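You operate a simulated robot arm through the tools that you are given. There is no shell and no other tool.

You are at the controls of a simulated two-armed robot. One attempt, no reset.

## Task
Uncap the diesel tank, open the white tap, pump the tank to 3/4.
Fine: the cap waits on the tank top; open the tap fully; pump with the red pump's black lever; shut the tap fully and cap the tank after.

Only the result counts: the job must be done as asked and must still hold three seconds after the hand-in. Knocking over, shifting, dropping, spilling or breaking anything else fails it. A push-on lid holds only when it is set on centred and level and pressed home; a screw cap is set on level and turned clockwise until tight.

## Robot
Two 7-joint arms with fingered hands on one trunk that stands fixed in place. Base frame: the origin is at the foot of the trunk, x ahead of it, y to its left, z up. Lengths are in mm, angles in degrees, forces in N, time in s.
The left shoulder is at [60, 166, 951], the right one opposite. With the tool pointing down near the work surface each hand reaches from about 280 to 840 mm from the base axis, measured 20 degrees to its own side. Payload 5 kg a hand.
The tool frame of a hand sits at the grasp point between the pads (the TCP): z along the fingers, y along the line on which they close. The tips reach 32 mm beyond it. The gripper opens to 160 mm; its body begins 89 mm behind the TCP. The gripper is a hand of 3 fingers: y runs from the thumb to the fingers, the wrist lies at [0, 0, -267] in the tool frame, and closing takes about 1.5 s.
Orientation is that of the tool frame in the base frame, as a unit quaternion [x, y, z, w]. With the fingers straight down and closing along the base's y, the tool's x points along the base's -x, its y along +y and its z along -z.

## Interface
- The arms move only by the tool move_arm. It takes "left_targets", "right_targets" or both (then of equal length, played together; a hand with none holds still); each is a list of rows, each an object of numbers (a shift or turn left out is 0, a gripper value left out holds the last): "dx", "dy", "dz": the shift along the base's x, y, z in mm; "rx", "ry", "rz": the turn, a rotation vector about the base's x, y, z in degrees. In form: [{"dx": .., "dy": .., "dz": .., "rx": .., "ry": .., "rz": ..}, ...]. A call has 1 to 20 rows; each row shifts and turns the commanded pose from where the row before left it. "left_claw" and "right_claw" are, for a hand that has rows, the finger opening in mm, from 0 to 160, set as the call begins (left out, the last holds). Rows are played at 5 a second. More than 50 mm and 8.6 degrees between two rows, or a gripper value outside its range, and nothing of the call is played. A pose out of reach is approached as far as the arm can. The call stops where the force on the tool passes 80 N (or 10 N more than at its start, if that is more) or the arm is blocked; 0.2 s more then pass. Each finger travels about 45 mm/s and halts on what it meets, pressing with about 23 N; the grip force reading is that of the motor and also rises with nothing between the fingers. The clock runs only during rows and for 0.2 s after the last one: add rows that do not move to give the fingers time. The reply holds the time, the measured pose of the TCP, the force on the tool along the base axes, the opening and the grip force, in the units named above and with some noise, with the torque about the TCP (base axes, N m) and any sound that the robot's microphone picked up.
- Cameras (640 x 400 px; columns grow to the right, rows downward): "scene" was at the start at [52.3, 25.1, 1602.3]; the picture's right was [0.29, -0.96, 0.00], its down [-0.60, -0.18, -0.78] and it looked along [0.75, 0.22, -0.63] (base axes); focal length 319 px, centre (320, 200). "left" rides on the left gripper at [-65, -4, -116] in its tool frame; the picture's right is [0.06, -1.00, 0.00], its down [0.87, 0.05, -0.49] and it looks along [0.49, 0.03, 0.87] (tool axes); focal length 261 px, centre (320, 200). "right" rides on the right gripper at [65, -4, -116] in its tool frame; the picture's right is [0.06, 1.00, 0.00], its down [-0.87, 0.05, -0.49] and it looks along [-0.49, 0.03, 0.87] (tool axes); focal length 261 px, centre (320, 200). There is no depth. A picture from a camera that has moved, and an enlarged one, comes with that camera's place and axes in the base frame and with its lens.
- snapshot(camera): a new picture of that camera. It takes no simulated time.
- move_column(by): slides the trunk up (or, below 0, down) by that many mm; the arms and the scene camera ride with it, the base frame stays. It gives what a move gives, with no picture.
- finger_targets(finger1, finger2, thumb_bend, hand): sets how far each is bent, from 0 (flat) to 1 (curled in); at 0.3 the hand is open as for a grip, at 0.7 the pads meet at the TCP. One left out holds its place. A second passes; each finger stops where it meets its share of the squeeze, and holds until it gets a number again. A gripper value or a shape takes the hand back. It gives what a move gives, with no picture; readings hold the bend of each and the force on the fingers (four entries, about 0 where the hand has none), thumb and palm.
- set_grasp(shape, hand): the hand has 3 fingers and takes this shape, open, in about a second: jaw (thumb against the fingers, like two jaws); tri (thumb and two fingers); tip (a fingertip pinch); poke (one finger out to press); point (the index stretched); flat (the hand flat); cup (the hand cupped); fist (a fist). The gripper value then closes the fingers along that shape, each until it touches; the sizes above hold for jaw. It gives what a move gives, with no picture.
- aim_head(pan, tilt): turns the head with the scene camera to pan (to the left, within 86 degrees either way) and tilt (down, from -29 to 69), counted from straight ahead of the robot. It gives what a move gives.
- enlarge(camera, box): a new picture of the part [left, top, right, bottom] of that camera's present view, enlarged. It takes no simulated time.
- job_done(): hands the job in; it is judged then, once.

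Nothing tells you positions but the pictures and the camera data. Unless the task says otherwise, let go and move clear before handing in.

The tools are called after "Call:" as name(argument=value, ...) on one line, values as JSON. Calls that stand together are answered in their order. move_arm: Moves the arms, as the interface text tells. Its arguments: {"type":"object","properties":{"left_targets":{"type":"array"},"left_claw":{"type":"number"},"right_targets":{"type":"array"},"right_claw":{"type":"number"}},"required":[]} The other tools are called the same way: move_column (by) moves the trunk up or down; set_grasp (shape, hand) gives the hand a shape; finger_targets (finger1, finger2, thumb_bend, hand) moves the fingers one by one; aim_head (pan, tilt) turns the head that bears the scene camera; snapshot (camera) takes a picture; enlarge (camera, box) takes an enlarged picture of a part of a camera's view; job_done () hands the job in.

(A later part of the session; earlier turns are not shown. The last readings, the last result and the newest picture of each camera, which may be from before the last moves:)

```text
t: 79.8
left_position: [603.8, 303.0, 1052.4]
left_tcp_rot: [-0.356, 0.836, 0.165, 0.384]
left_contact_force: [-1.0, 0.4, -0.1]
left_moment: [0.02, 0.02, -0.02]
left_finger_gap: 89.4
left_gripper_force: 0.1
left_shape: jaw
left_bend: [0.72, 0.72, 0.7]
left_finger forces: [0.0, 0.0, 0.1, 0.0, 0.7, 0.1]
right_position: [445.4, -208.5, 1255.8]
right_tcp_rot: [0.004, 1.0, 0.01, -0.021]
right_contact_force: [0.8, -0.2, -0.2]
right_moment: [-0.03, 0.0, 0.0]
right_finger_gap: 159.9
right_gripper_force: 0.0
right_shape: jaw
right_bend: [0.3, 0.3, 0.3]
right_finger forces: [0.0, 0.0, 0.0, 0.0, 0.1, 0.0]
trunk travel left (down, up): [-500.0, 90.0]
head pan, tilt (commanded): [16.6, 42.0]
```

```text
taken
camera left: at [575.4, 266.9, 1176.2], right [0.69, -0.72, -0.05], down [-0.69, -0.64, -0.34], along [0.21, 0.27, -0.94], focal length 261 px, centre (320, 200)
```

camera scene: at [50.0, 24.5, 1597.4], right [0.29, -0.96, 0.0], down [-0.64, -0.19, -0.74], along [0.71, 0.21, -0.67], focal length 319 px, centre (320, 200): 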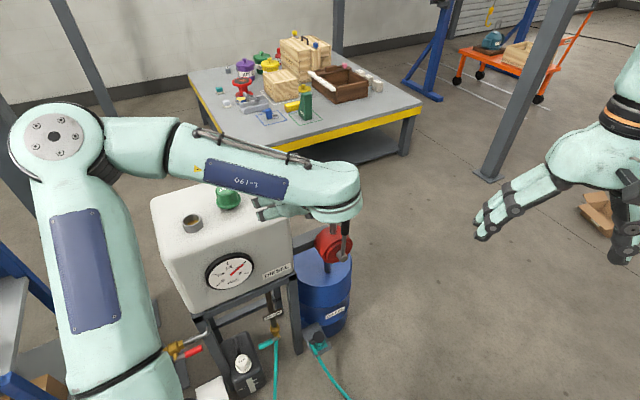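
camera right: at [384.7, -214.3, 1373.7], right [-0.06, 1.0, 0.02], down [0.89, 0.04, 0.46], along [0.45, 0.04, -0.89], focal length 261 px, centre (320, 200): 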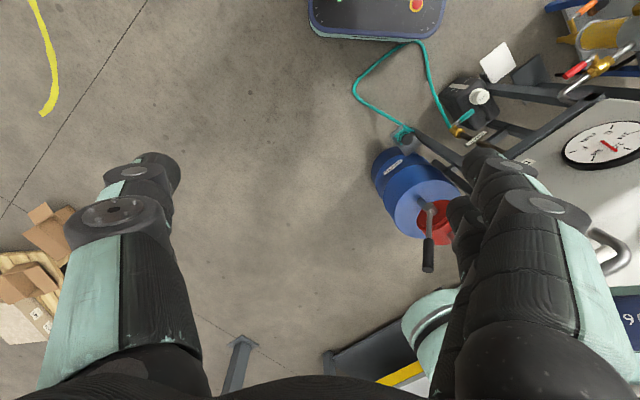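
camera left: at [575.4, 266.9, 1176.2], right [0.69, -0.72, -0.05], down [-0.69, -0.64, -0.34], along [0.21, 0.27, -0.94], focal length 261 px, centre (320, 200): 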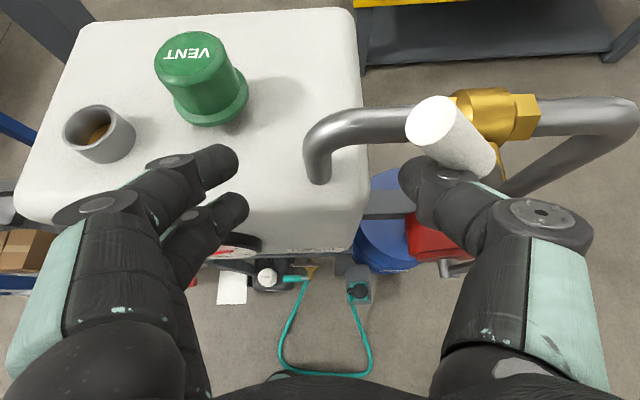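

The handle is rising smoothly, already past halfway. I'll continue up and over to vertical.

Call:
move_arm(left_targets=[{"dx": 2.1, "dy": -2.1, "dz": 8}, {"dx": 2.8, "dy": -2.8, "dz": 8}, {"dx": 3.9, "dy": -3.9, "dz": 8}, {"dx": 3.9, "dy": -3.9, "dz": 7}, {"dx": 3.5, "dy": -3.5, "dz": 4}, {}])

Call:
snapshot(camera="left")

```text
t: 81.2
left_position: [621.1, 286.4, 1086.9]
left_tcp_rot: [-0.356, 0.835, 0.165, 0.385]
left_contact_force: [-0.3, 0.1, -0.4]
left_moment: [-0.02, 0.0, -0.02]
left_finger_gap: 89.1
left_gripper_force: 0.2
left_shape: jaw
left_bend: [0.72, 0.72, 0.7]
left_finger forces: [0.1, 0.0, 0.1, 0.0, 0.2, 0.0]
right_position: [444.5, -209.0, 1255.1]
right_tcp_rot: [0.004, 1.0, 0.01, -0.021]
right_contact_force: [0.4, -0.4, -0.5]
right_moment: [-0.02, 0.01, -0.01]
right_finger_gap: 159.8
right_gripper_force: 0.0
right_shape: jaw
right_bend: [0.3, 0.3, 0.3]
right_finger forces: [0.1, 0.0, 0.0, 0.1, 0.1, 0.0]
trunk travel left (down, up): [-500.0, 90.0]
head pan, tilt (commanded): [16.6, 42.0]
```

```text
taken
camera left: at [591.6, 250.9, 1210.4], right [0.69, -0.72, -0.05], down [-0.69, -0.64, -0.34], along [0.21, 0.27, -0.94], focal length 261 px, centre (320, 200)
```

left: 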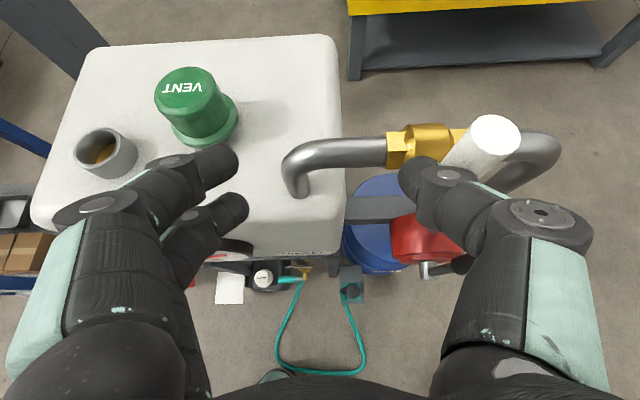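

The handle is close to upright. I'll keep pushing gently toward the pump side until I feel the closed stop.

Call:
move_arm(left_targets=[{"dx": 2.8, "dy": -2.8, "dz": 1}, {"dx": 2.8, "dy": -2.8, "dz": 1}, {"dx": 2.1, "dy": -2.1}, {}])

Call:
enlarge(camera="left", box=[320, 70, 560, 220])

```text
t: 82.2
left_position: [627.5, 279.0, 1087.1]
left_tcp_rot: [-0.356, 0.836, 0.165, 0.384]
left_contact_force: [-10.9, 2.9, -4.9]
left_moment: [0.1, 0.3, -0.18]
left_finger_gap: 79.9
left_gripper_force: 0.1
left_shape: jaw
left_bend: [0.72, 0.72, 0.72]
left_finger forces: [0.0, 0.0, 0.1, 0.0, 11.8, 0.0]
right_position: [443.5, -210.1, 1255.5]
right_tcp_rot: [0.003, 1.0, 0.009, -0.021]
right_contact_force: [0.7, 0.2, -0.6]
right_moment: [-0.01, 0.0, 0.0]
right_finger_gap: 160.0
right_gripper_force: 0.0
right_shape: jaw
right_bend: [0.3, 0.3, 0.3]
right_finger forces: [0.1, 0.0, 0.0, 0.1, 0.1, 0.0]
trunk travel left (down, up): [-500.0, 90.0]
head pan, tilt (commanded): [16.6, 42.0]
```

```text
2.67 times, centred on (440, 145) of left
camera zoom: at [598.7, 243.8, 1212.3], right [0.69, -0.72, -0.05], down [-0.69, -0.64, -0.34], along [0.21, 0.27, -0.94], focal length 695 px, centre (0, 347)
```

zoom: 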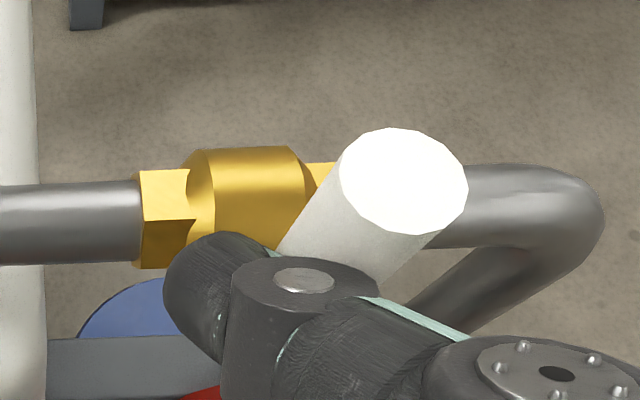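

The handle top is back at (687, 244, 1111), exactly its original upright place, and pressing meets a firm stop: the tap is shut. I'll back off and rise clear.

Call:
move_arm(left_targets=[{"dx": -6, "dy": 6}, {"dx": -6, "dy": 6}, {"dx": -12, "dy": -8, "dz": 30}, {"dx": -12, "dy": -10, "dz": 40}, {"dx": -10, "dy": 10, "dz": 30}])

Call:
snapshot(camera="scene")

Call:
snapshot(camera="left")

Call:
enlarge(camera="scene", box=[190, 245, 270, 295])

```text
t: 83.4
left_position: [582.9, 282.4, 1186.9]
left_tcp_rot: [-0.355, 0.836, 0.164, 0.385]
left_contact_force: [-0.4, -0.2, -0.2]
left_moment: [-0.02, -0.02, 0.0]
left_finger_gap: 89.5
left_gripper_force: 0.0
left_shape: jaw
left_bend: [0.72, 0.72, 0.7]
left_finger forces: [0.0, 0.0, 0.1, 0.0, 0.1, 0.0]
right_position: [444.0, -209.4, 1255.4]
right_tcp_rot: [0.004, 1.0, 0.01, -0.021]
right_contact_force: [0.1, 0.6, 0.2]
right_moment: [-0.01, -0.01, -0.04]
right_finger_gap: 160.1
right_gripper_force: 0.1
right_shape: jaw
right_bend: [0.3, 0.3, 0.3]
right_finger forces: [0.0, 0.0, 0.0, 0.0, 0.0, 0.0]
trunk travel left (down, up): [-500.0, 90.0]
head pan, tilt (commanded): [16.6, 42.0]
```

```text
taken
camera scene: at [49.0, 24.3, 1597.4], right [0.29, -0.96, 0.0], down [-0.64, -0.19, -0.74], along [0.71, 0.21, -0.67], focal length 319 px, centre (320, 200)
```

scene: 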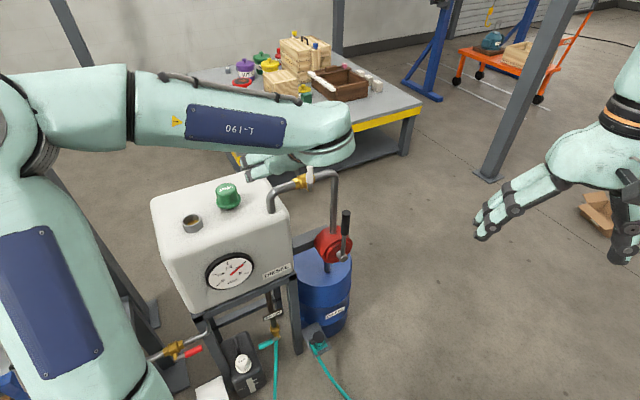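

```text
taken
camera left: at [553.6, 247.9, 1311.4], right [0.69, -0.72, -0.05], down [-0.69, -0.64, -0.34], along [0.22, 0.27, -0.94], focal length 261 px, centre (320, 200)
```

left: 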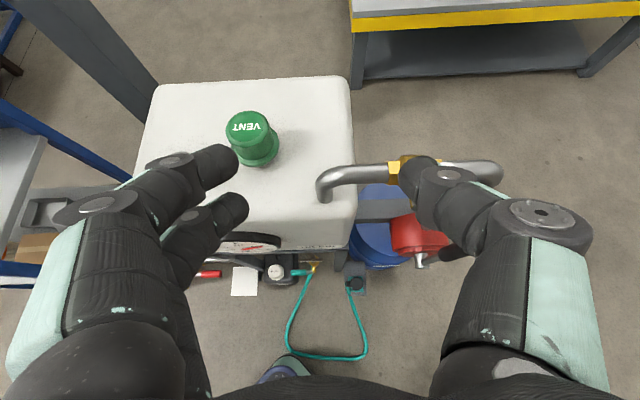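

```text
8.00 times, centred on (230, 270) of scene
camera zoom: at [49.0, 24.3, 1597.4], right [0.29, -0.96, 0.0], down [-0.64, -0.19, -0.74], along [0.71, 0.21, -0.67], focal length 2554 px, centre (1040, -360)
```

zoom: 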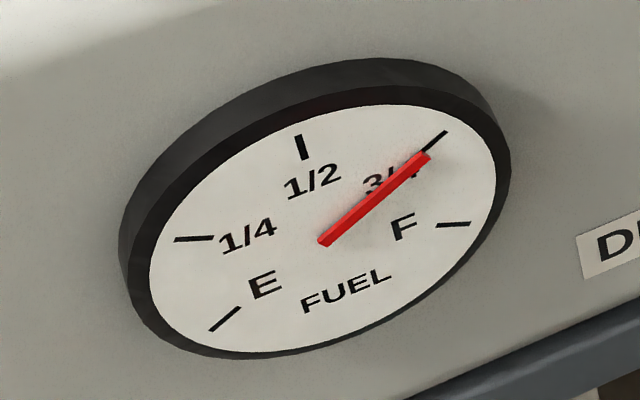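

The gauge still reads 3/4 and the tap handle is upright. Now the cap: I'll rotate the left hand back to pointing straight down while moving it toward the cap, in small checked steps.

Call:
move_arm(left_targets=[{"dx": 0, "dy": 15, "dz": -5, "rx": -5.9, "ry": 5.7}, {"dx": 0, "dy": 15, "dz": -5, "rx": -5.9, "ry": 5.7}, {"dx": 0, "dy": 15, "dz": -5, "rx": -5.9, "ry": 5.7}, {}])

Call:
snapshot(camera="scene")

```text
t: 84.4
left_position: [583.0, 326.3, 1173.0]
left_tcp_rot: [-0.382, 0.899, 0.085, 0.198]
left_contact_force: [-0.5, -0.2, -1.0]
left_moment: [0.02, 0.01, -0.04]
left_finger_gap: 89.3
left_gripper_force: 0.0
left_shape: jaw
left_bend: [0.72, 0.72, 0.7]
left_finger forces: [0.0, 0.1, 0.0, 0.0, 0.0, 0.0]
right_position: [443.0, -210.1, 1256.3]
right_tcp_rot: [0.004, 1.0, 0.01, -0.021]
right_contact_force: [-0.1, -0.6, -0.1]
right_moment: [0.02, -0.01, -0.01]
right_finger_gap: 159.8
right_gripper_force: 0.0
right_shape: jaw
right_bend: [0.3, 0.3, 0.3]
right_finger forces: [0.0, 0.0, 0.0, 0.0, 0.0, 0.0]
trunk travel left (down, up): [-500.0, 90.0]
head pan, tilt (commanded): [16.6, 42.0]
```

```text
taken
camera scene: at [50.0, 23.8, 1597.5], right [0.29, -0.96, 0.0], down [-0.64, -0.19, -0.74], along [0.71, 0.21, -0.67], focal length 319 px, centre (320, 200)
```

scene: 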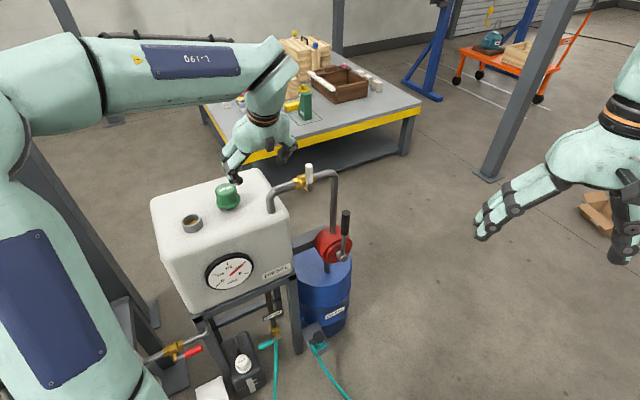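

Call:
move_arm(left_targets=[{"dx": 6, "dy": 20, "dz": -4, "rx": -5.9, "ry": 5.7}, {"dx": 6, "dy": 20, "dz": -4, "rx": -5.9, "ry": 5.7}, {"dx": 6, "dy": 20, "dz": -4, "rx": -5.9, "ry": 5.7}, {}])

Call:
snapshot(camera="left")

Call:
aim_head(pan=28, tilt=42)

Call:
snapshot(camera="scene")

```text
t: 85.4
left_position: [600.3, 386.5, 1162.2]
left_tcp_rot: [-0.391, 0.921, 0.001, 0.001]
left_contact_force: [-0.8, 0.3, -0.5]
left_moment: [0.04, 0.0, -0.01]
left_finger_gap: 89.4
left_gripper_force: 0.1
left_shape: jaw
left_bend: [0.72, 0.72, 0.7]
left_finger forces: [0.0, 0.1, 0.0, 0.0, 0.0, 0.0]
right_position: [444.5, -209.9, 1256.4]
right_tcp_rot: [0.003, 1.0, 0.011, -0.021]
right_contact_force: [1.1, -0.2, 0.4]
right_moment: [0.0, -0.04, 0.0]
right_finger_gap: 159.8
right_gripper_force: 0.0
right_shape: jaw
right_bend: [0.3, 0.3, 0.3]
right_finger forces: [0.0, 0.0, 0.0, 0.0, 0.0, 0.0]
trunk travel left (down, up): [-500.0, 90.0]
head pan, tilt (commanded): [16.6, 42.0]
```

```text
taken
camera left: at [648.4, 431.1, 1277.4], right [0.67, -0.74, 0.0], down [-0.64, -0.59, 0.49], along [-0.36, -0.33, -0.87], focal length 261 px, centre (320, 200)
```

left: 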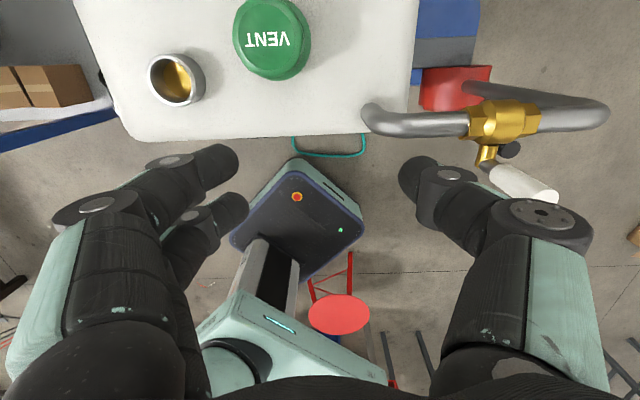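

```text
t: 86.2
left_position: [600.8, 387.7, 1161.0]
left_tcp_rot: [-0.391, 0.92, 0.002, 0.001]
left_contact_force: [-0.6, 0.6, 0.2]
left_moment: [0.01, -0.01, -0.01]
left_finger_gap: 89.4
left_gripper_force: 0.0
left_shape: jaw
left_bend: [0.72, 0.72, 0.7]
left_finger forces: [0.0, 0.0, 0.1, 0.0, 0.1, 0.0]
right_position: [444.4, -209.1, 1255.7]
right_tcp_rot: [0.004, 1.0, 0.011, -0.021]
right_contact_force: [0.9, 0.0, 1.1]
right_moment: [-0.03, 0.02, 0.01]
right_finger_gap: 160.0
right_gripper_force: 0.0
right_shape: jaw
right_bend: [0.3, 0.3, 0.3]
right_finger forces: [0.0, 0.1, 0.1, 0.0, 0.0, 0.0]
trunk travel left (down, up): [-500.0, 90.0]
head pan, tilt (commanded): [28.0, 42.0]
```

```text
taken
camera scene: at [43.8, 39.5, 1597.4], right [0.47, -0.88, 0.0], down [-0.59, -0.31, -0.74], along [0.66, 0.35, -0.67], focal length 319 px, centre (320, 200)
```

scene: 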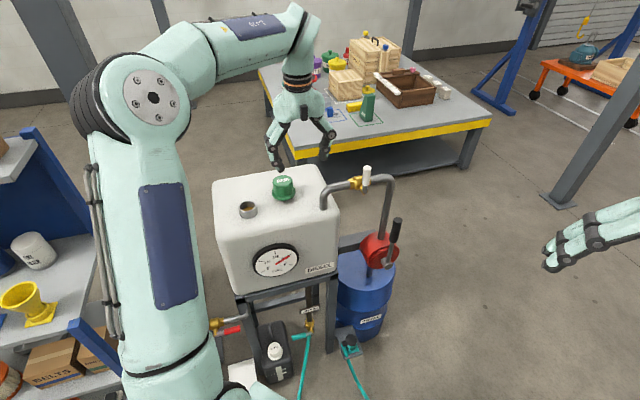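

The hand points straight down again. I'll zoom on the neck and the cap to fix their centres.

Call:
enlarge(camera="left", box=[130, 0, 330, 125])

Call:
enlarge(camera="scene", box=[220, 160, 320, 222])

```text
3.20 times, centred on (230, 62) of left
camera zoom: at [648.8, 431.6, 1276.8], right [0.68, -0.74, 0.0], down [-0.64, -0.59, 0.49], along [-0.36, -0.33, -0.87], focal length 834 px, centre (608, 640)
```

zoom: 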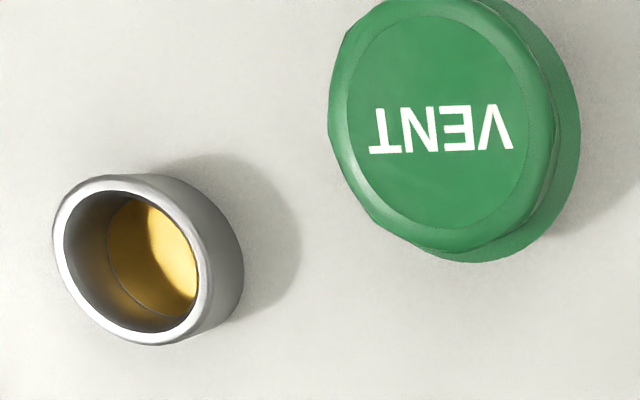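

```text
6.40 times, centred on (270, 191) of scene
camera zoom: at [43.8, 39.5, 1597.4], right [0.47, -0.88, 0.0], down [-0.59, -0.31, -0.74], along [0.66, 0.35, -0.67], focal length 2043 px, centre (640, 258)
```

zoom: 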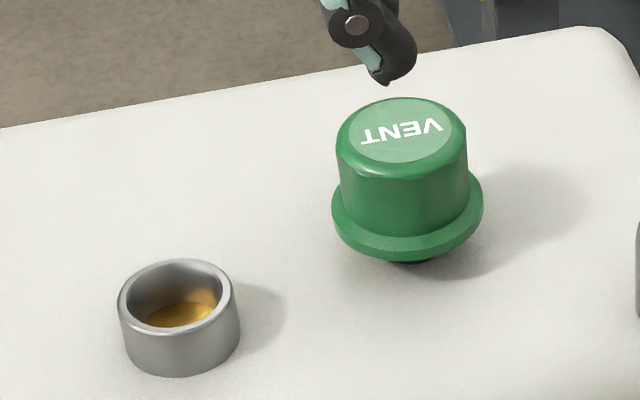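

Neck centre is (526, 526.5) with its rim at height 983; the cap's centre is (627, 471.5) with its top at 1028. I'll move above the cap.

Call:
move_arm(left_targets=[{"dx": 9.7, "dy": 28.9, "dz": -12}, {"dx": 9.7, "dy": 28.9, "dz": -15}, {"dx": 9.6, "dy": 28.9, "dz": -15}, {}])

Call:
snapshot(camera="left")

Call:
enlarge(camera="scene", box=[220, 120, 380, 220])

```text
t: 87.2
left_position: [631.1, 473.7, 1121.2]
left_tcp_rot: [-0.391, 0.92, 0.002, 0.003]
left_contact_force: [0.5, 0.2, 1.0]
left_moment: [0.02, 0.0, 0.02]
left_finger_gap: 89.4
left_gripper_force: 0.1
left_shape: jaw
left_bend: [0.72, 0.72, 0.7]
left_finger forces: [0.0, 0.0, 0.0, 0.0, 0.0, 0.1]
right_position: [443.8, -209.4, 1255.7]
right_tcp_rot: [0.004, 1.0, 0.01, -0.021]
right_contact_force: [-0.7, -0.1, -0.2]
right_moment: [0.0, -0.01, -0.02]
right_finger_gap: 160.0
right_gripper_force: 0.1
right_shape: jaw
right_bend: [0.3, 0.3, 0.3]
right_finger forces: [0.0, 0.0, 0.1, 0.1, 0.1, 0.0]
trunk travel left (down, up): [-500.0, 90.0]
head pan, tilt (commanded): [28.0, 42.0]
```

```text
taken
camera left: at [679.0, 517.5, 1236.0], right [0.67, -0.74, 0.0], down [-0.64, -0.59, 0.49], along [-0.36, -0.33, -0.87], focal length 261 px, centre (320, 200)
```

left: 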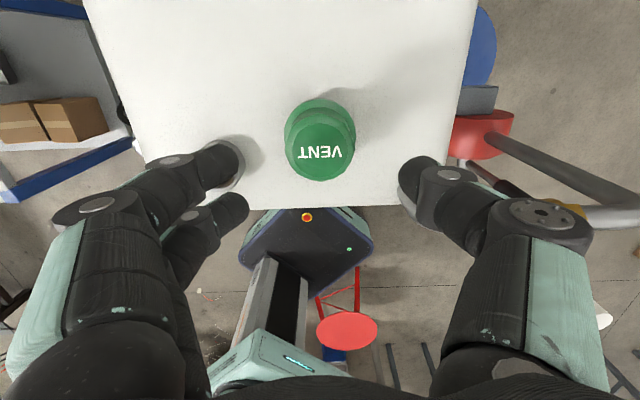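

```text
4.00 times, centred on (300, 170) of scene
camera zoom: at [43.4, 39.2, 1597.5], right [0.47, -0.88, 0.0], down [-0.59, -0.31, -0.74], along [0.66, 0.35, -0.67], focal length 1277 px, centre (400, 320)
```

zoom: 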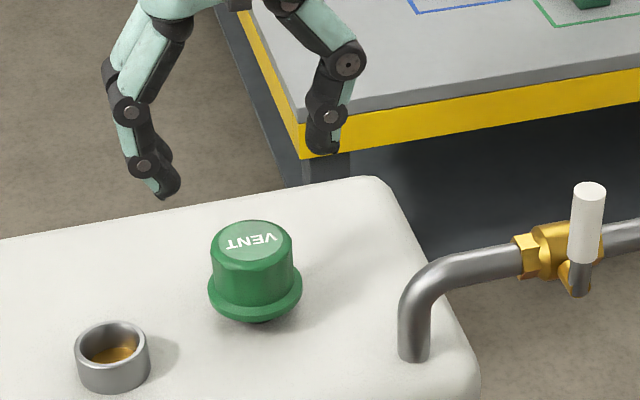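

Call:
move_arm(left_targets=[{"dz": -30}, {"dz": -30}, {"dz": -25}, {"dz": -18}, {}])

Call:
snapshot(camera="left")

Call:
enlarge(camera="scene", box=[230, 140, 350, 215])

```text
t: 88.4
left_position: [630.9, 472.3, 1017.0]
left_tcp_rot: [-0.392, 0.92, 0.002, 0.0]
left_contact_force: [0.4, -0.1, 0.0]
left_moment: [0.0, -0.01, -0.03]
left_finger_gap: 89.4
left_gripper_force: 0.1
left_shape: jaw
left_bend: [0.72, 0.72, 0.7]
left_finger forces: [0.0, 0.0, 0.0, 0.0, 0.0, 0.1]
right_position: [444.3, -210.4, 1256.0]
right_tcp_rot: [0.004, 1.0, 0.01, -0.021]
right_contact_force: [-0.5, -0.6, -1.1]
right_moment: [0.01, -0.01, -0.02]
right_finger_gap: 160.0
right_gripper_force: 0.0
right_shape: jaw
right_bend: [0.3, 0.3, 0.3]
right_finger forces: [0.1, 0.2, 0.1, 0.1, 0.0, 0.0]
trunk travel left (down, up): [-500.0, 90.0]
head pan, tilt (commanded): [28.0, 42.0]
```

```text
taken
camera left: at [678.7, 517.5, 1131.7], right [0.68, -0.74, 0.0], down [-0.64, -0.59, 0.49], along [-0.36, -0.33, -0.87], focal length 261 px, centre (320, 200)
```

left: 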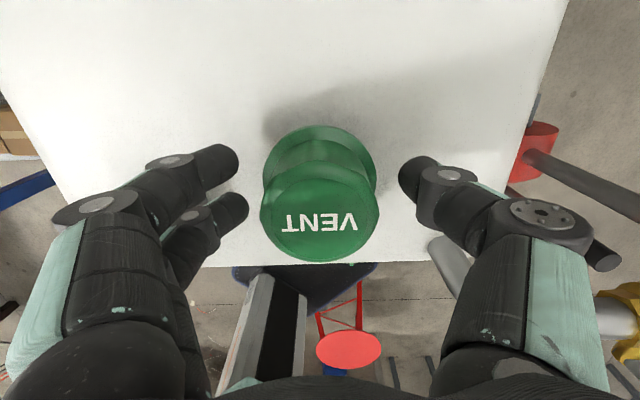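

```text
5.33 times, centred on (290, 178) of scene
camera zoom: at [43.8, 39.6, 1597.5], right [0.47, -0.88, 0.0], down [-0.59, -0.31, -0.74], along [0.66, 0.35, -0.67], focal length 1703 px, centre (480, 320)
```

zoom: 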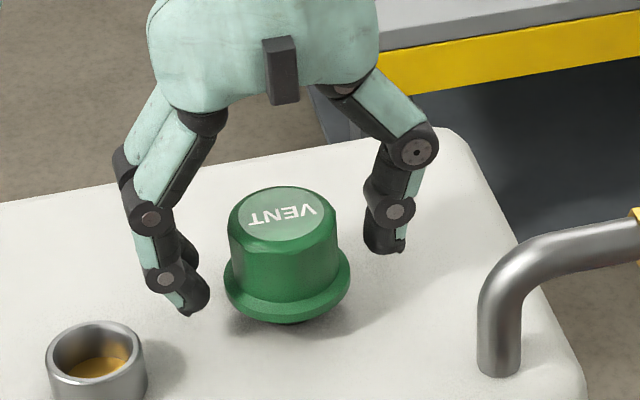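

The cap sits centred between the digits. I'll close on it and check for tilt before lifting.

Call:
move_arm(left_targets=[{}, {}, {}, {}, {}, {}], left_claw=45)

Call:
enlarge(camera="left", box=[240, 100, 400, 280])

Call:
enlarge(camera="scene", box=[250, 160, 330, 210])

```text
t: 89.8
left_position: [630.8, 473.8, 1018.2]
left_tcp_rot: [-0.391, 0.921, 0.002, 0.003]
left_contact_force: [1.7, 2.5, 14.3]
left_moment: [0.18, 0.11, -0.05]
left_finger_gap: 48.6
left_gripper_force: 23.2
left_shape: jaw
left_bend: [0.73, 0.74, 0.7]
left_finger forces: [11.9, 13.6, 0.0, 0.0, 20.9, 0.0]
right_position: [443.9, -209.2, 1255.9]
right_tcp_rot: [0.004, 1.0, 0.01, -0.021]
right_contact_force: [0.4, 0.1, -0.2]
right_moment: [-0.02, 0.03, 0.01]
right_finger_gap: 160.0
right_gripper_force: 0.1
right_shape: jaw
right_bend: [0.3, 0.3, 0.3]
right_finger forces: [0.1, 0.0, 0.0, 0.0, 0.0, 0.1]
trunk travel left (down, up): [-500.0, 90.0]
head pan, tilt (commanded): [28.0, 42.0]
```

```text
2.22 times, centred on (320, 190) of left
camera zoom: at [678.4, 517.5, 1133.6], right [0.68, -0.74, 0.0], down [-0.64, -0.59, 0.49], along [-0.36, -0.33, -0.87], focal length 579 px, centre (320, 222)
```

zoom: 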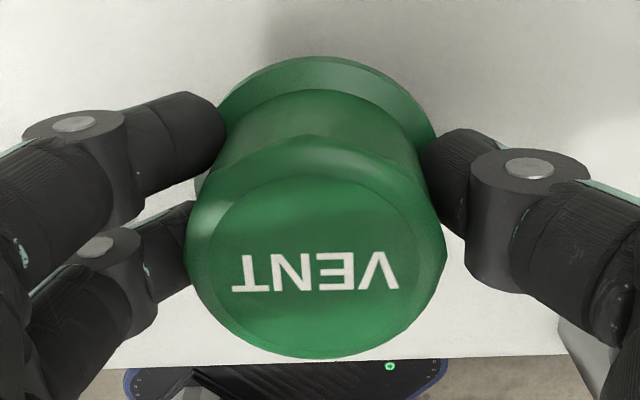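

```text
8.00 times, centred on (290, 185) of scene
camera zoom: at [43.0, 39.1, 1597.6], right [0.47, -0.88, 0.0], down [-0.59, -0.31, -0.74], along [0.66, 0.35, -0.67], focal length 2554 px, centre (560, 320)
```

zoom: 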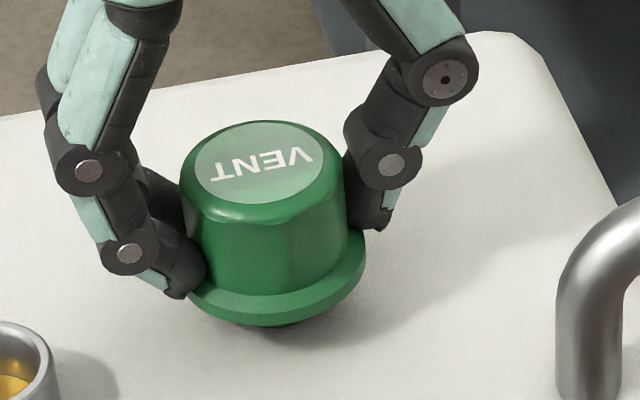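

Call:
move_arm(left_targets=[{"dz": 2}, {"dz": 3}, {"dz": 5}, {"dz": 10}, {}])

Call:
enlarge(camera="left", box=[240, 100, 400, 280])

Call:
enlarge(camera="scene", box=[250, 160, 330, 210])

```text
t: 91.0
left_position: [630.3, 474.0, 1037.7]
left_tcp_rot: [-0.391, 0.92, 0.003, 0.0]
left_contact_force: [-0.5, -0.3, -0.6]
left_moment: [0.01, 0.01, 0.02]
left_finger_gap: 48.5
left_gripper_force: 22.6
left_shape: jaw
left_bend: [0.73, 0.74, 0.7]
left_finger forces: [10.9, 11.8, 0.1, 0.1, 19.2, 0.1]
right_position: [444.7, -209.2, 1256.1]
right_tcp_rot: [0.004, 1.0, 0.01, -0.021]
right_contact_force: [0.0, -0.1, 0.6]
right_moment: [-0.03, 0.01, 0.0]
right_finger_gap: 160.1
right_gripper_force: 0.0
right_shape: jaw
right_bend: [0.3, 0.3, 0.3]
right_finger forces: [0.1, 0.0, 0.0, 0.0, 0.0, 0.0]
trunk travel left (down, up): [-500.0, 90.0]
head pan, tilt (commanded): [28.0, 42.0]
```

```text
2.22 times, centred on (320, 190) of left
camera zoom: at [677.8, 518.7, 1151.5], right [0.67, -0.74, 0.0], down [-0.64, -0.59, 0.49], along [-0.36, -0.33, -0.87], focal length 579 px, centre (320, 222)
```

zoom: 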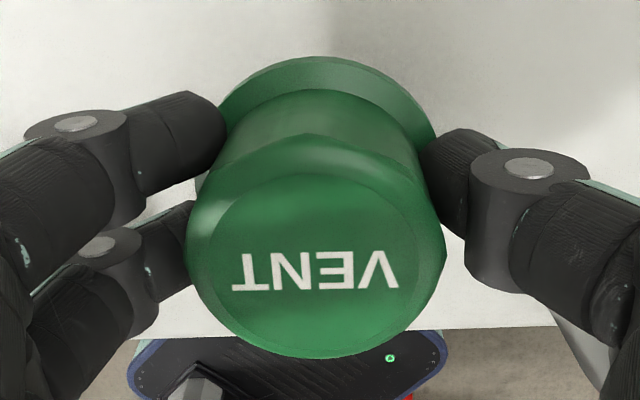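

```text
8.00 times, centred on (290, 185) of scene
camera zoom: at [44.0, 39.8, 1597.4], right [0.47, -0.88, 0.0], down [-0.59, -0.31, -0.74], along [0.66, 0.35, -0.67], focal length 2554 px, centre (560, 320)
```

zoom: 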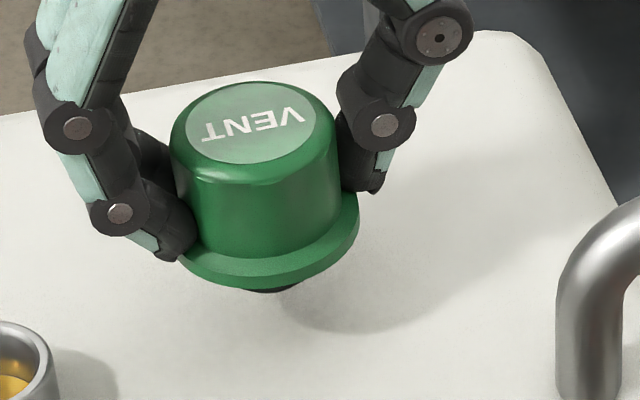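

The cap is held with a lean of about 4° toward the finger side. I'll tilt the hand by the same amount to level it, lift to clear the neck, and carry it over.

Call:
move_arm(left_targets=[{"dz": 15, "rx": 1.4, "ry": 1.45}, {"dz": 22, "rx": 1.4, "ry": 1.45}, {"dx": -25.2, "dy": 13.8}, {"dx": -25.2, "dy": 13.8}, {"dx": -25.2, "dy": 13.8}, {"dx": -25.1, "dy": 13.7}, {}])

Call:
snapshot(camera="left")

Call:
enlarge(camera="scene", box=[210, 160, 290, 210])

Call:
snapshot(camera="scene")

```text
t: 92.6
left_position: [528.4, 531.6, 1072.0]
left_tcp_rot: [-0.39, 0.92, 0.035, -0.013]
left_contact_force: [1.1, -0.3, -0.8]
left_moment: [0.03, 0.01, -0.03]
left_finger_gap: 48.4
left_gripper_force: 23.2
left_shape: jaw
left_bend: [0.73, 0.74, 0.7]
left_finger forces: [10.4, 11.7, 0.1, 0.0, 19.3, 0.0]
right_position: [445.6, -209.1, 1255.6]
right_tcp_rot: [0.004, 1.0, 0.01, -0.021]
right_contact_force: [0.0, 0.0, 0.1]
right_moment: [0.02, 0.05, 0.01]
right_finger_gap: 159.9
right_gripper_force: 0.0
right_shape: jaw
right_bend: [0.3, 0.3, 0.3]
right_finger forces: [0.0, 0.0, 0.0, 0.0, 0.0, 0.0]
trunk travel left (down, up): [-500.0, 90.0]
head pan, tilt (commanded): [28.0, 42.0]
```

```text
taken
camera left: at [582.4, 569.3, 1186.5], right [0.67, -0.74, -0.07], down [-0.62, -0.61, 0.49], along [-0.41, -0.28, -0.87], focal length 261 px, centre (320, 200)
```

left: 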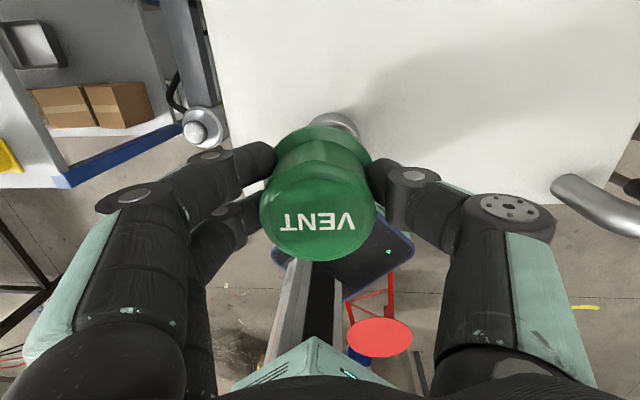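

```text
8.00 times, centred on (250, 185) of scene
camera zoom: at [44.2, 39.6, 1597.4], right [0.47, -0.88, 0.0], down [-0.59, -0.31, -0.74], along [0.66, 0.35, -0.67], focal length 2554 px, centre (880, 320)
```

zoom: 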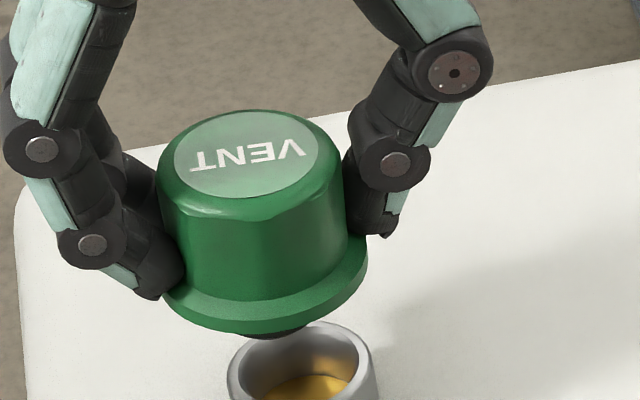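

```text
taken
camera scene: at [44.2, 39.6, 1597.4], right [0.47, -0.88, 0.0], down [-0.59, -0.31, -0.74], along [0.66, 0.35, -0.67], focal length 319 px, centre (320, 200)
```

scene: 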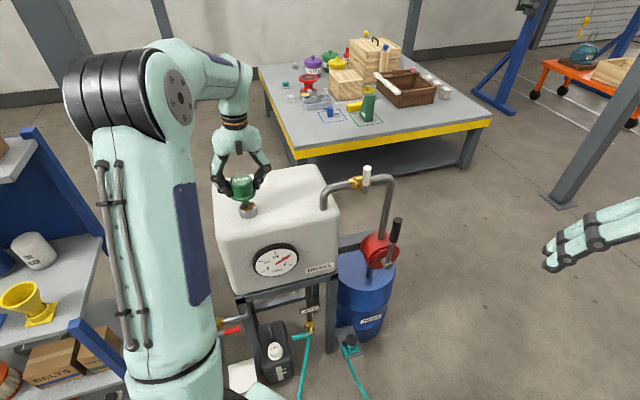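

Call:
enlarge(camera="scene", box=[210, 172, 290, 222])

Call:
enlarge(camera="left", box=[240, 80, 400, 280])

Call:
enlarge(camera="right", box=[560, 120, 640, 220])

```text
8.00 times, centred on (250, 197) of scene
camera zoom: at [44.2, 39.6, 1597.4], right [0.47, -0.88, 0.0], down [-0.59, -0.31, -0.74], along [0.66, 0.35, -0.67], focal length 2554 px, centre (880, 224)
```

zoom: 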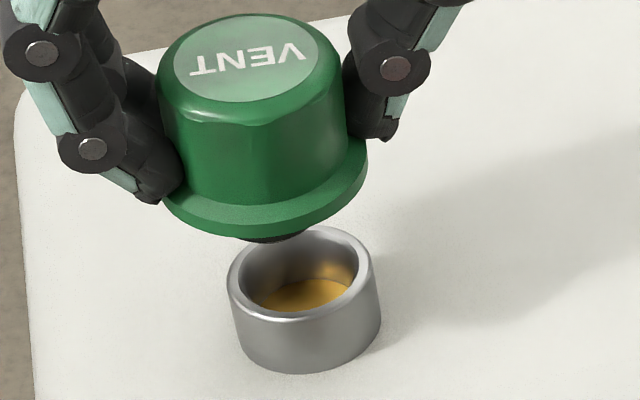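

```text
2.00 times, centred on (320, 180) of left
camera zoom: at [582.4, 569.3, 1186.5], right [0.67, -0.74, -0.07], down [-0.62, -0.61, 0.49], along [-0.41, -0.28, -0.87], focal length 521 px, centre (320, 240)
```

zoom: 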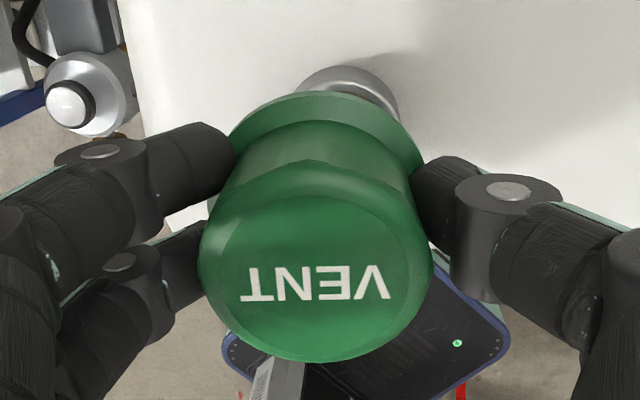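

```text
4.00 times, centred on (600, 170) of right
camera zoom: at [385.5, -214.9, 1373.3], right [-0.05, 1.0, 0.02], down [0.89, 0.04, 0.46], along [0.45, 0.04, -0.89], focal length 1043 px, centre (-800, 320)
```

zoom: 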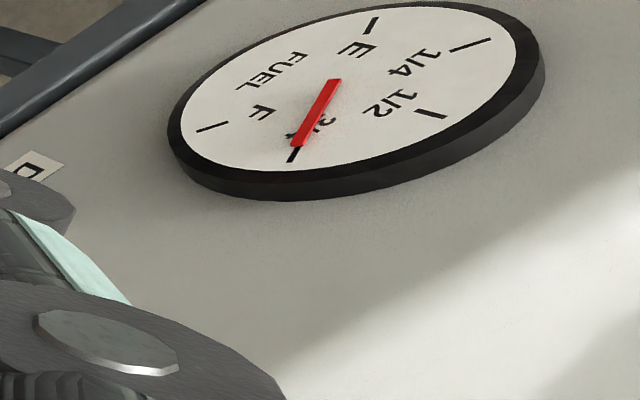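

The cap is level to within a degree or two and about 2–3 mm off the neck's centre. I'll trim that and lower to just above the rim for another look.

Call:
move_arm(left_targets=[{"dx": 1, "dy": -2.3, "dz": -8}, {"dz": -10}, {"dz": -7}, {}])

Call:
enlarge(camera="scene", box=[210, 172, 290, 222])

Call:
enlarge(camera="left", box=[240, 80, 400, 280])

```text
t: 93.6
left_position: [529.1, 526.8, 1047.3]
left_tcp_rot: [-0.39, 0.92, 0.035, -0.012]
left_contact_force: [-0.4, 0.1, -0.8]
left_moment: [-0.01, -0.02, 0.0]
left_finger_gap: 48.3
left_gripper_force: 23.4
left_shape: jaw
left_bend: [0.73, 0.74, 0.7]
left_finger forces: [10.4, 11.8, 0.0, 0.0, 19.4, 0.0]
right_position: [444.3, -209.5, 1256.9]
right_tcp_rot: [0.004, 1.0, 0.01, -0.02]
right_contact_force: [-0.4, -0.4, 0.0]
right_moment: [0.01, 0.0, 0.01]
right_finger_gap: 159.7
right_gripper_force: 0.0
right_shape: jaw
right_bend: [0.3, 0.3, 0.3]
right_finger forces: [0.0, 0.0, 0.0, 0.0, 0.0, 0.1]
trunk travel left (down, up): [-500.0, 90.0]
head pan, tilt (commanded): [28.0, 42.0]
```

```text
8.00 times, centred on (250, 197) of scene
camera zoom: at [43.8, 39.7, 1597.4], right [0.47, -0.88, 0.0], down [-0.59, -0.31, -0.74], along [0.66, 0.35, -0.67], focal length 2554 px, centre (880, 224)
```

zoom: 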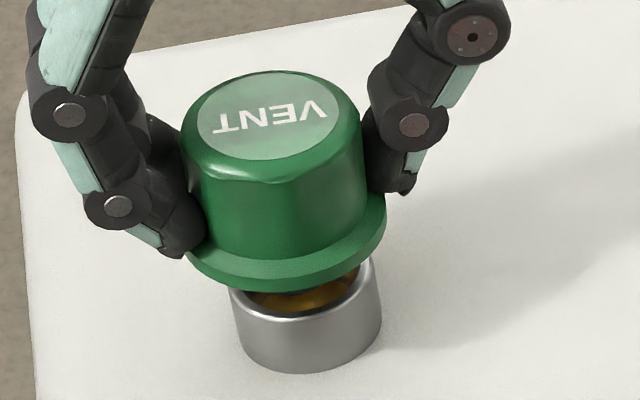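

```text
2.00 times, centred on (320, 180) of left
camera zoom: at [583.3, 566.4, 1162.5], right [0.67, -0.74, -0.07], down [-0.62, -0.61, 0.49], along [-0.41, -0.28, -0.87], focal length 521 px, centre (320, 240)
```

zoom: 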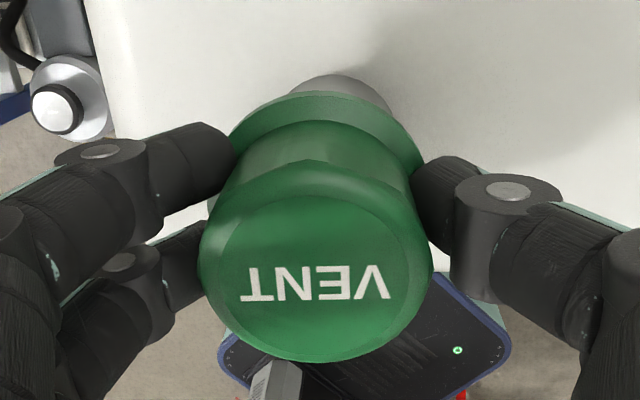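

Cap and neck line up to within about a millimetre; a tiny 1° trim levels it. Now I'll lower slowly, feeling for the plug entering the neck.

Call:
move_arm(left_targets=[{"dz": -3, "rx": -0.8, "ry": -0.85}, {"dz": -3}, {"dz": -3}, {}])

Call:
enlarge(camera="scene", box=[210, 172, 290, 222])

```text
t: 94.6
left_position: [531.2, 527.2, 1040.6]
left_tcp_rot: [-0.391, 0.92, 0.026, -0.007]
left_contact_force: [4.8, 4.7, 10.6]
left_moment: [0.13, -0.07, -0.04]
left_finger_gap: 48.6
left_gripper_force: 22.8
left_shape: jaw
left_bend: [0.73, 0.74, 0.7]
left_finger forces: [12.4, 14.5, 0.0, 0.0, 23.6, 0.1]
right_position: [443.4, -210.6, 1256.5]
right_tcp_rot: [0.004, 1.0, 0.009, -0.021]
right_contact_force: [-0.3, 0.4, -0.3]
right_moment: [0.01, -0.02, -0.01]
right_finger_gap: 159.9
right_gripper_force: 0.1
right_shape: jaw
right_bend: [0.3, 0.3, 0.3]
right_finger forces: [0.0, 0.1, 0.1, 0.0, 0.0, 0.0]
trunk travel left (down, up): [-500.0, 90.0]
head pan, tilt (commanded): [28.0, 42.0]
```

```text
8.00 times, centred on (250, 197) of scene
camera zoom: at [43.8, 39.6, 1597.6], right [0.47, -0.88, 0.0], down [-0.59, -0.31, -0.74], along [0.66, 0.35, -0.67], focal length 2554 px, centre (880, 224)
```

zoom: 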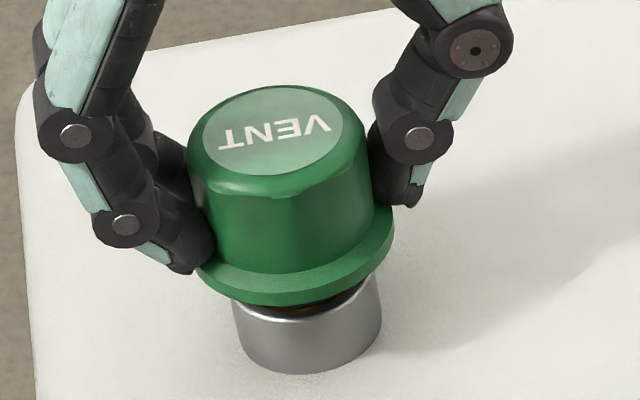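

The plug touches the front side of the neck rim, so it needs to go a couple of millimetres farther away from me. I'll ease up, shift, and try again.

Call:
move_arm(left_targets=[{"dz": 4}, {"dx": 2, "dy": 1.8}, {"dz": -3}, {"dz": -2}, {}])

Call:
enlarge(camera="scene", box=[210, 172, 290, 222])

```text
t: 95.8
left_position: [533.3, 528.0, 1037.2]
left_tcp_rot: [-0.39, 0.92, 0.025, -0.008]
left_contact_force: [1.1, 0.4, -1.6]
left_moment: [-0.02, -0.01, 0.01]
left_finger_gap: 48.2
left_gripper_force: 23.4
left_shape: jaw
left_bend: [0.73, 0.74, 0.7]
left_finger forces: [10.5, 12.3, 0.1, 0.0, 20.7, 0.0]
right_position: [444.6, -209.5, 1255.8]
right_tcp_rot: [0.003, 1.0, 0.009, -0.022]
right_contact_force: [1.2, 0.2, 0.2]
right_moment: [-0.03, 0.03, 0.01]
right_finger_gap: 160.0
right_gripper_force: 0.1
right_shape: jaw
right_bend: [0.3, 0.3, 0.3]
right_finger forces: [0.0, 0.1, 0.1, 0.0, 0.1, 0.0]
trunk travel left (down, up): [-500.0, 90.0]
head pan, tilt (commanded): [28.0, 42.0]
```

```text
8.00 times, centred on (250, 197) of scene
camera zoom: at [43.8, 39.7, 1597.4], right [0.47, -0.88, 0.0], down [-0.59, -0.31, -0.74], along [0.66, 0.35, -0.67], focal length 2554 px, centre (880, 224)
```

zoom: 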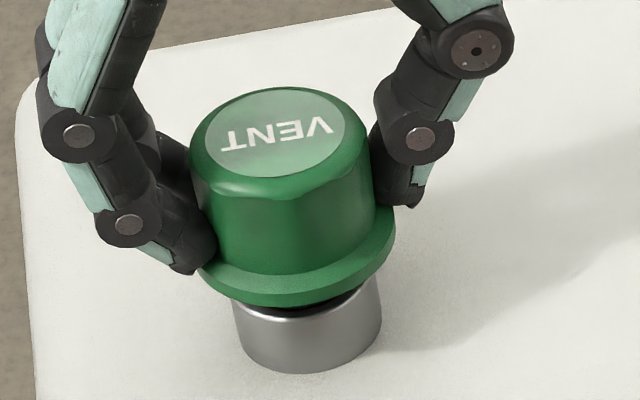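

No contact now and the plug is inside the rim. I'll continue down in small steps.

Call:
move_arm(left_targets=[{"dz": -2}, {"dz": -2}, {"dz": -2}, {}])

Call:
enlarge(camera="scene", box=[210, 172, 290, 222])

```text
t: 96.8
left_position: [531.3, 528.7, 1032.8]
left_tcp_rot: [-0.39, 0.92, 0.026, -0.008]
left_contact_force: [-0.6, 0.7, -0.6]
left_moment: [0.04, 0.01, 0.02]
left_finger_gap: 48.1
left_gripper_force: 23.2
left_shape: jaw
left_bend: [0.73, 0.74, 0.7]
left_finger forces: [10.5, 12.2, 0.0, 0.0, 20.7, 0.0]
right_position: [444.8, -209.2, 1255.2]
right_tcp_rot: [0.004, 1.0, 0.01, -0.022]
right_contact_force: [0.1, -0.7, -0.3]
right_moment: [-0.04, 0.01, -0.02]
right_finger_gap: 159.8
right_gripper_force: 0.1
right_shape: jaw
right_bend: [0.3, 0.3, 0.3]
right_finger forces: [0.0, 0.0, 0.1, 0.0, 0.1, 0.1]
trunk travel left (down, up): [-500.0, 90.0]
head pan, tilt (commanded): [28.0, 42.0]
```

```text
8.00 times, centred on (250, 197) of scene
camera zoom: at [43.9, 39.7, 1597.4], right [0.47, -0.88, 0.0], down [-0.59, -0.31, -0.74], along [0.66, 0.35, -0.67], focal length 2554 px, centre (880, 224)
```

zoom: 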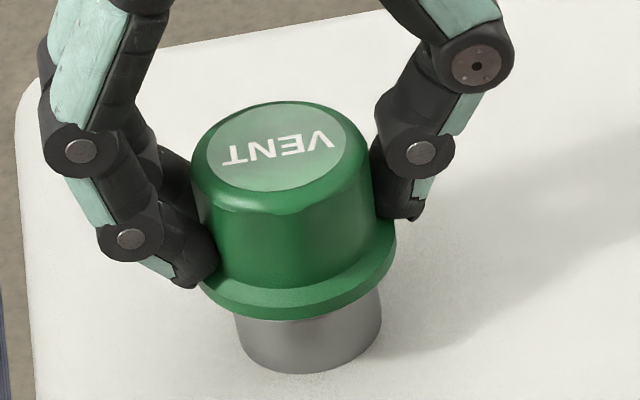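

Call:
move_arm(left_targets=[{"dz": -2}, {"dz": -2}, {"dz": -2}, {}])

Call:
enlarge(camera="scene", box=[210, 172, 290, 222])

```text
t: 97.8
left_position: [531.6, 528.2, 1026.8]
left_tcp_rot: [-0.392, 0.92, 0.024, -0.009]
left_contact_force: [0.3, -0.4, -1.6]
left_moment: [-0.04, -0.02, 0.01]
left_finger_gap: 48.2
left_gripper_force: 23.2
left_shape: jaw
left_bend: [0.73, 0.74, 0.7]
left_finger forces: [10.4, 12.3, 0.1, 0.0, 21.0, 0.0]
right_position: [444.6, -210.0, 1255.6]
right_tcp_rot: [0.004, 1.0, 0.009, -0.021]
right_contact_force: [1.0, 0.9, 0.0]
right_moment: [0.01, -0.03, -0.03]
right_finger_gap: 160.1
right_gripper_force: 0.1
right_shape: jaw
right_bend: [0.3, 0.3, 0.3]
right_finger forces: [0.0, 0.0, 0.1, 0.1, 0.1, 0.0]
trunk travel left (down, up): [-500.0, 90.0]
head pan, tilt (commanded): [28.0, 42.0]
```

```text
8.00 times, centred on (250, 197) of scene
camera zoom: at [43.9, 39.7, 1597.4], right [0.47, -0.88, 0.0], down [-0.59, -0.31, -0.74], along [0.66, 0.35, -0.67], focal length 2554 px, centre (880, 224)
```

zoom: 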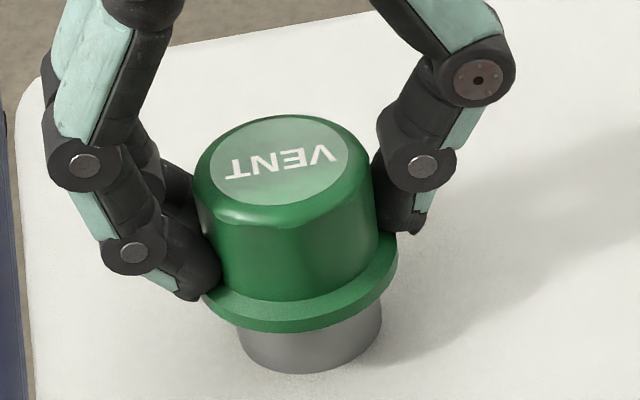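

Call:
move_arm(left_targets=[{"dz": -2}, {"dz": -2}, {"dz": -1.5}, {}])

Call:
enlarge(camera="scene", box=[210, 172, 290, 222])

```text
t: 98.8
left_position: [532.2, 529.2, 1021.8]
left_tcp_rot: [-0.39, 0.92, 0.026, -0.008]
left_contact_force: [3.0, 2.3, 14.5]
left_moment: [-0.18, -0.27, 0.02]
left_finger_gap: 48.5
left_gripper_force: 22.8
left_shape: jaw
left_bend: [0.73, 0.73, 0.7]
left_finger forces: [12.1, 14.4, 0.0, 0.1, 30.2, 0.0]
right_position: [443.9, -209.2, 1256.4]
right_tcp_rot: [0.004, 1.0, 0.011, -0.021]
right_contact_force: [0.1, -0.2, 1.0]
right_moment: [-0.02, -0.03, 0.0]
right_finger_gap: 160.0
right_gripper_force: 0.1
right_shape: jaw
right_bend: [0.3, 0.3, 0.3]
right_finger forces: [0.1, 0.0, 0.0, 0.0, 0.0, 0.1]
trunk travel left (down, up): [-500.0, 90.0]
head pan, tilt (commanded): [28.0, 42.0]
```

```text
8.00 times, centred on (250, 197) of scene
camera zoom: at [43.1, 38.9, 1597.7], right [0.47, -0.88, 0.0], down [-0.59, -0.31, -0.74], along [0.66, 0.35, -0.67], focal length 2554 px, centre (880, 224)
```

zoom: 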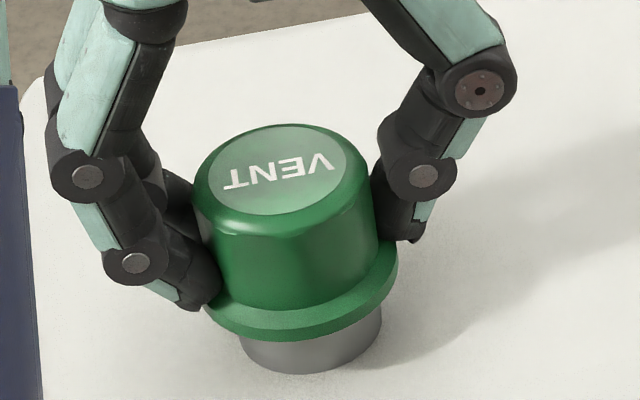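

The flange has reached the neck rim, touching on the thumb side first. I'll release so it can settle flat.

Call:
move_arm(left_targets=[{"dz": 1}, {}, {}, {}, {}], left_claw=90)

Call:
enlarge(camera="scene", box=[210, 172, 290, 222])

Call:
enlarge(camera="left", box=[240, 80, 400, 280])

```text
t: 100.0
left_position: [531.2, 528.9, 1022.3]
left_tcp_rot: [-0.391, 0.92, 0.025, -0.009]
left_contact_force: [-0.3, 0.2, 0.7]
left_moment: [0.0, 0.01, 0.02]
left_finger_gap: 89.2
left_gripper_force: 0.1
left_shape: jaw
left_bend: [0.72, 0.72, 0.7]
left_finger forces: [0.1, 0.0, 0.1, 0.0, 0.1, 0.1]
right_position: [444.8, -209.6, 1255.6]
right_tcp_rot: [0.004, 1.0, 0.01, -0.021]
right_contact_force: [0.3, -0.3, -0.1]
right_moment: [0.0, 0.02, -0.02]
right_finger_gap: 159.8
right_gripper_force: 0.0
right_shape: jaw
right_bend: [0.3, 0.3, 0.3]
right_finger forces: [0.0, 0.1, 0.1, 0.0, 0.0, 0.1]
trunk travel left (down, up): [-500.0, 90.0]
head pan, tilt (commanded): [28.0, 42.0]
```

```text
8.00 times, centred on (250, 197) of scene
camera zoom: at [43.8, 39.7, 1597.4], right [0.47, -0.88, 0.0], down [-0.59, -0.31, -0.74], along [0.66, 0.35, -0.67], focal length 2554 px, centre (880, 224)
```

zoom: 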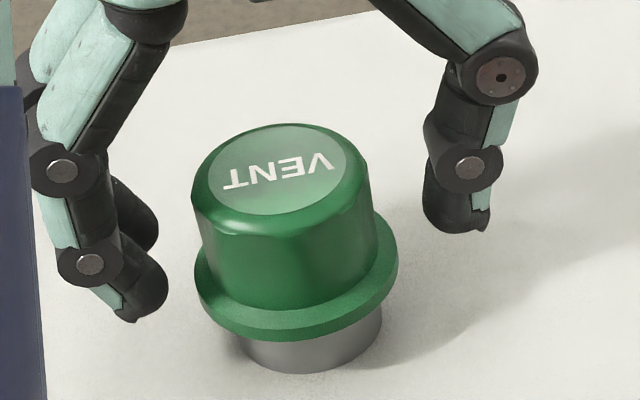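

```text
2.00 times, centred on (320, 180) of left
camera zoom: at [583.9, 568.9, 1136.4], right [0.67, -0.74, -0.05], down [-0.63, -0.61, 0.49], along [-0.39, -0.3, -0.87], focal length 521 px, centre (320, 240)
```

zoom: 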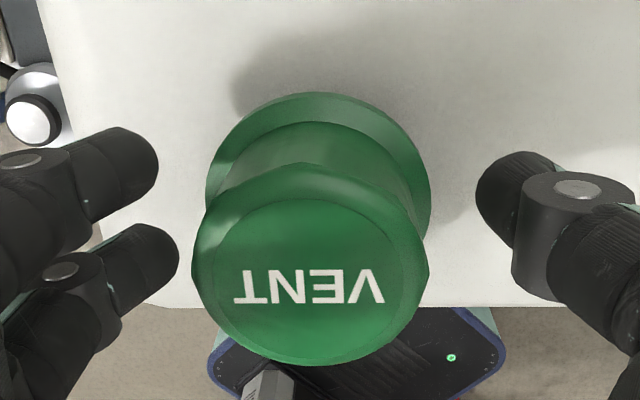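

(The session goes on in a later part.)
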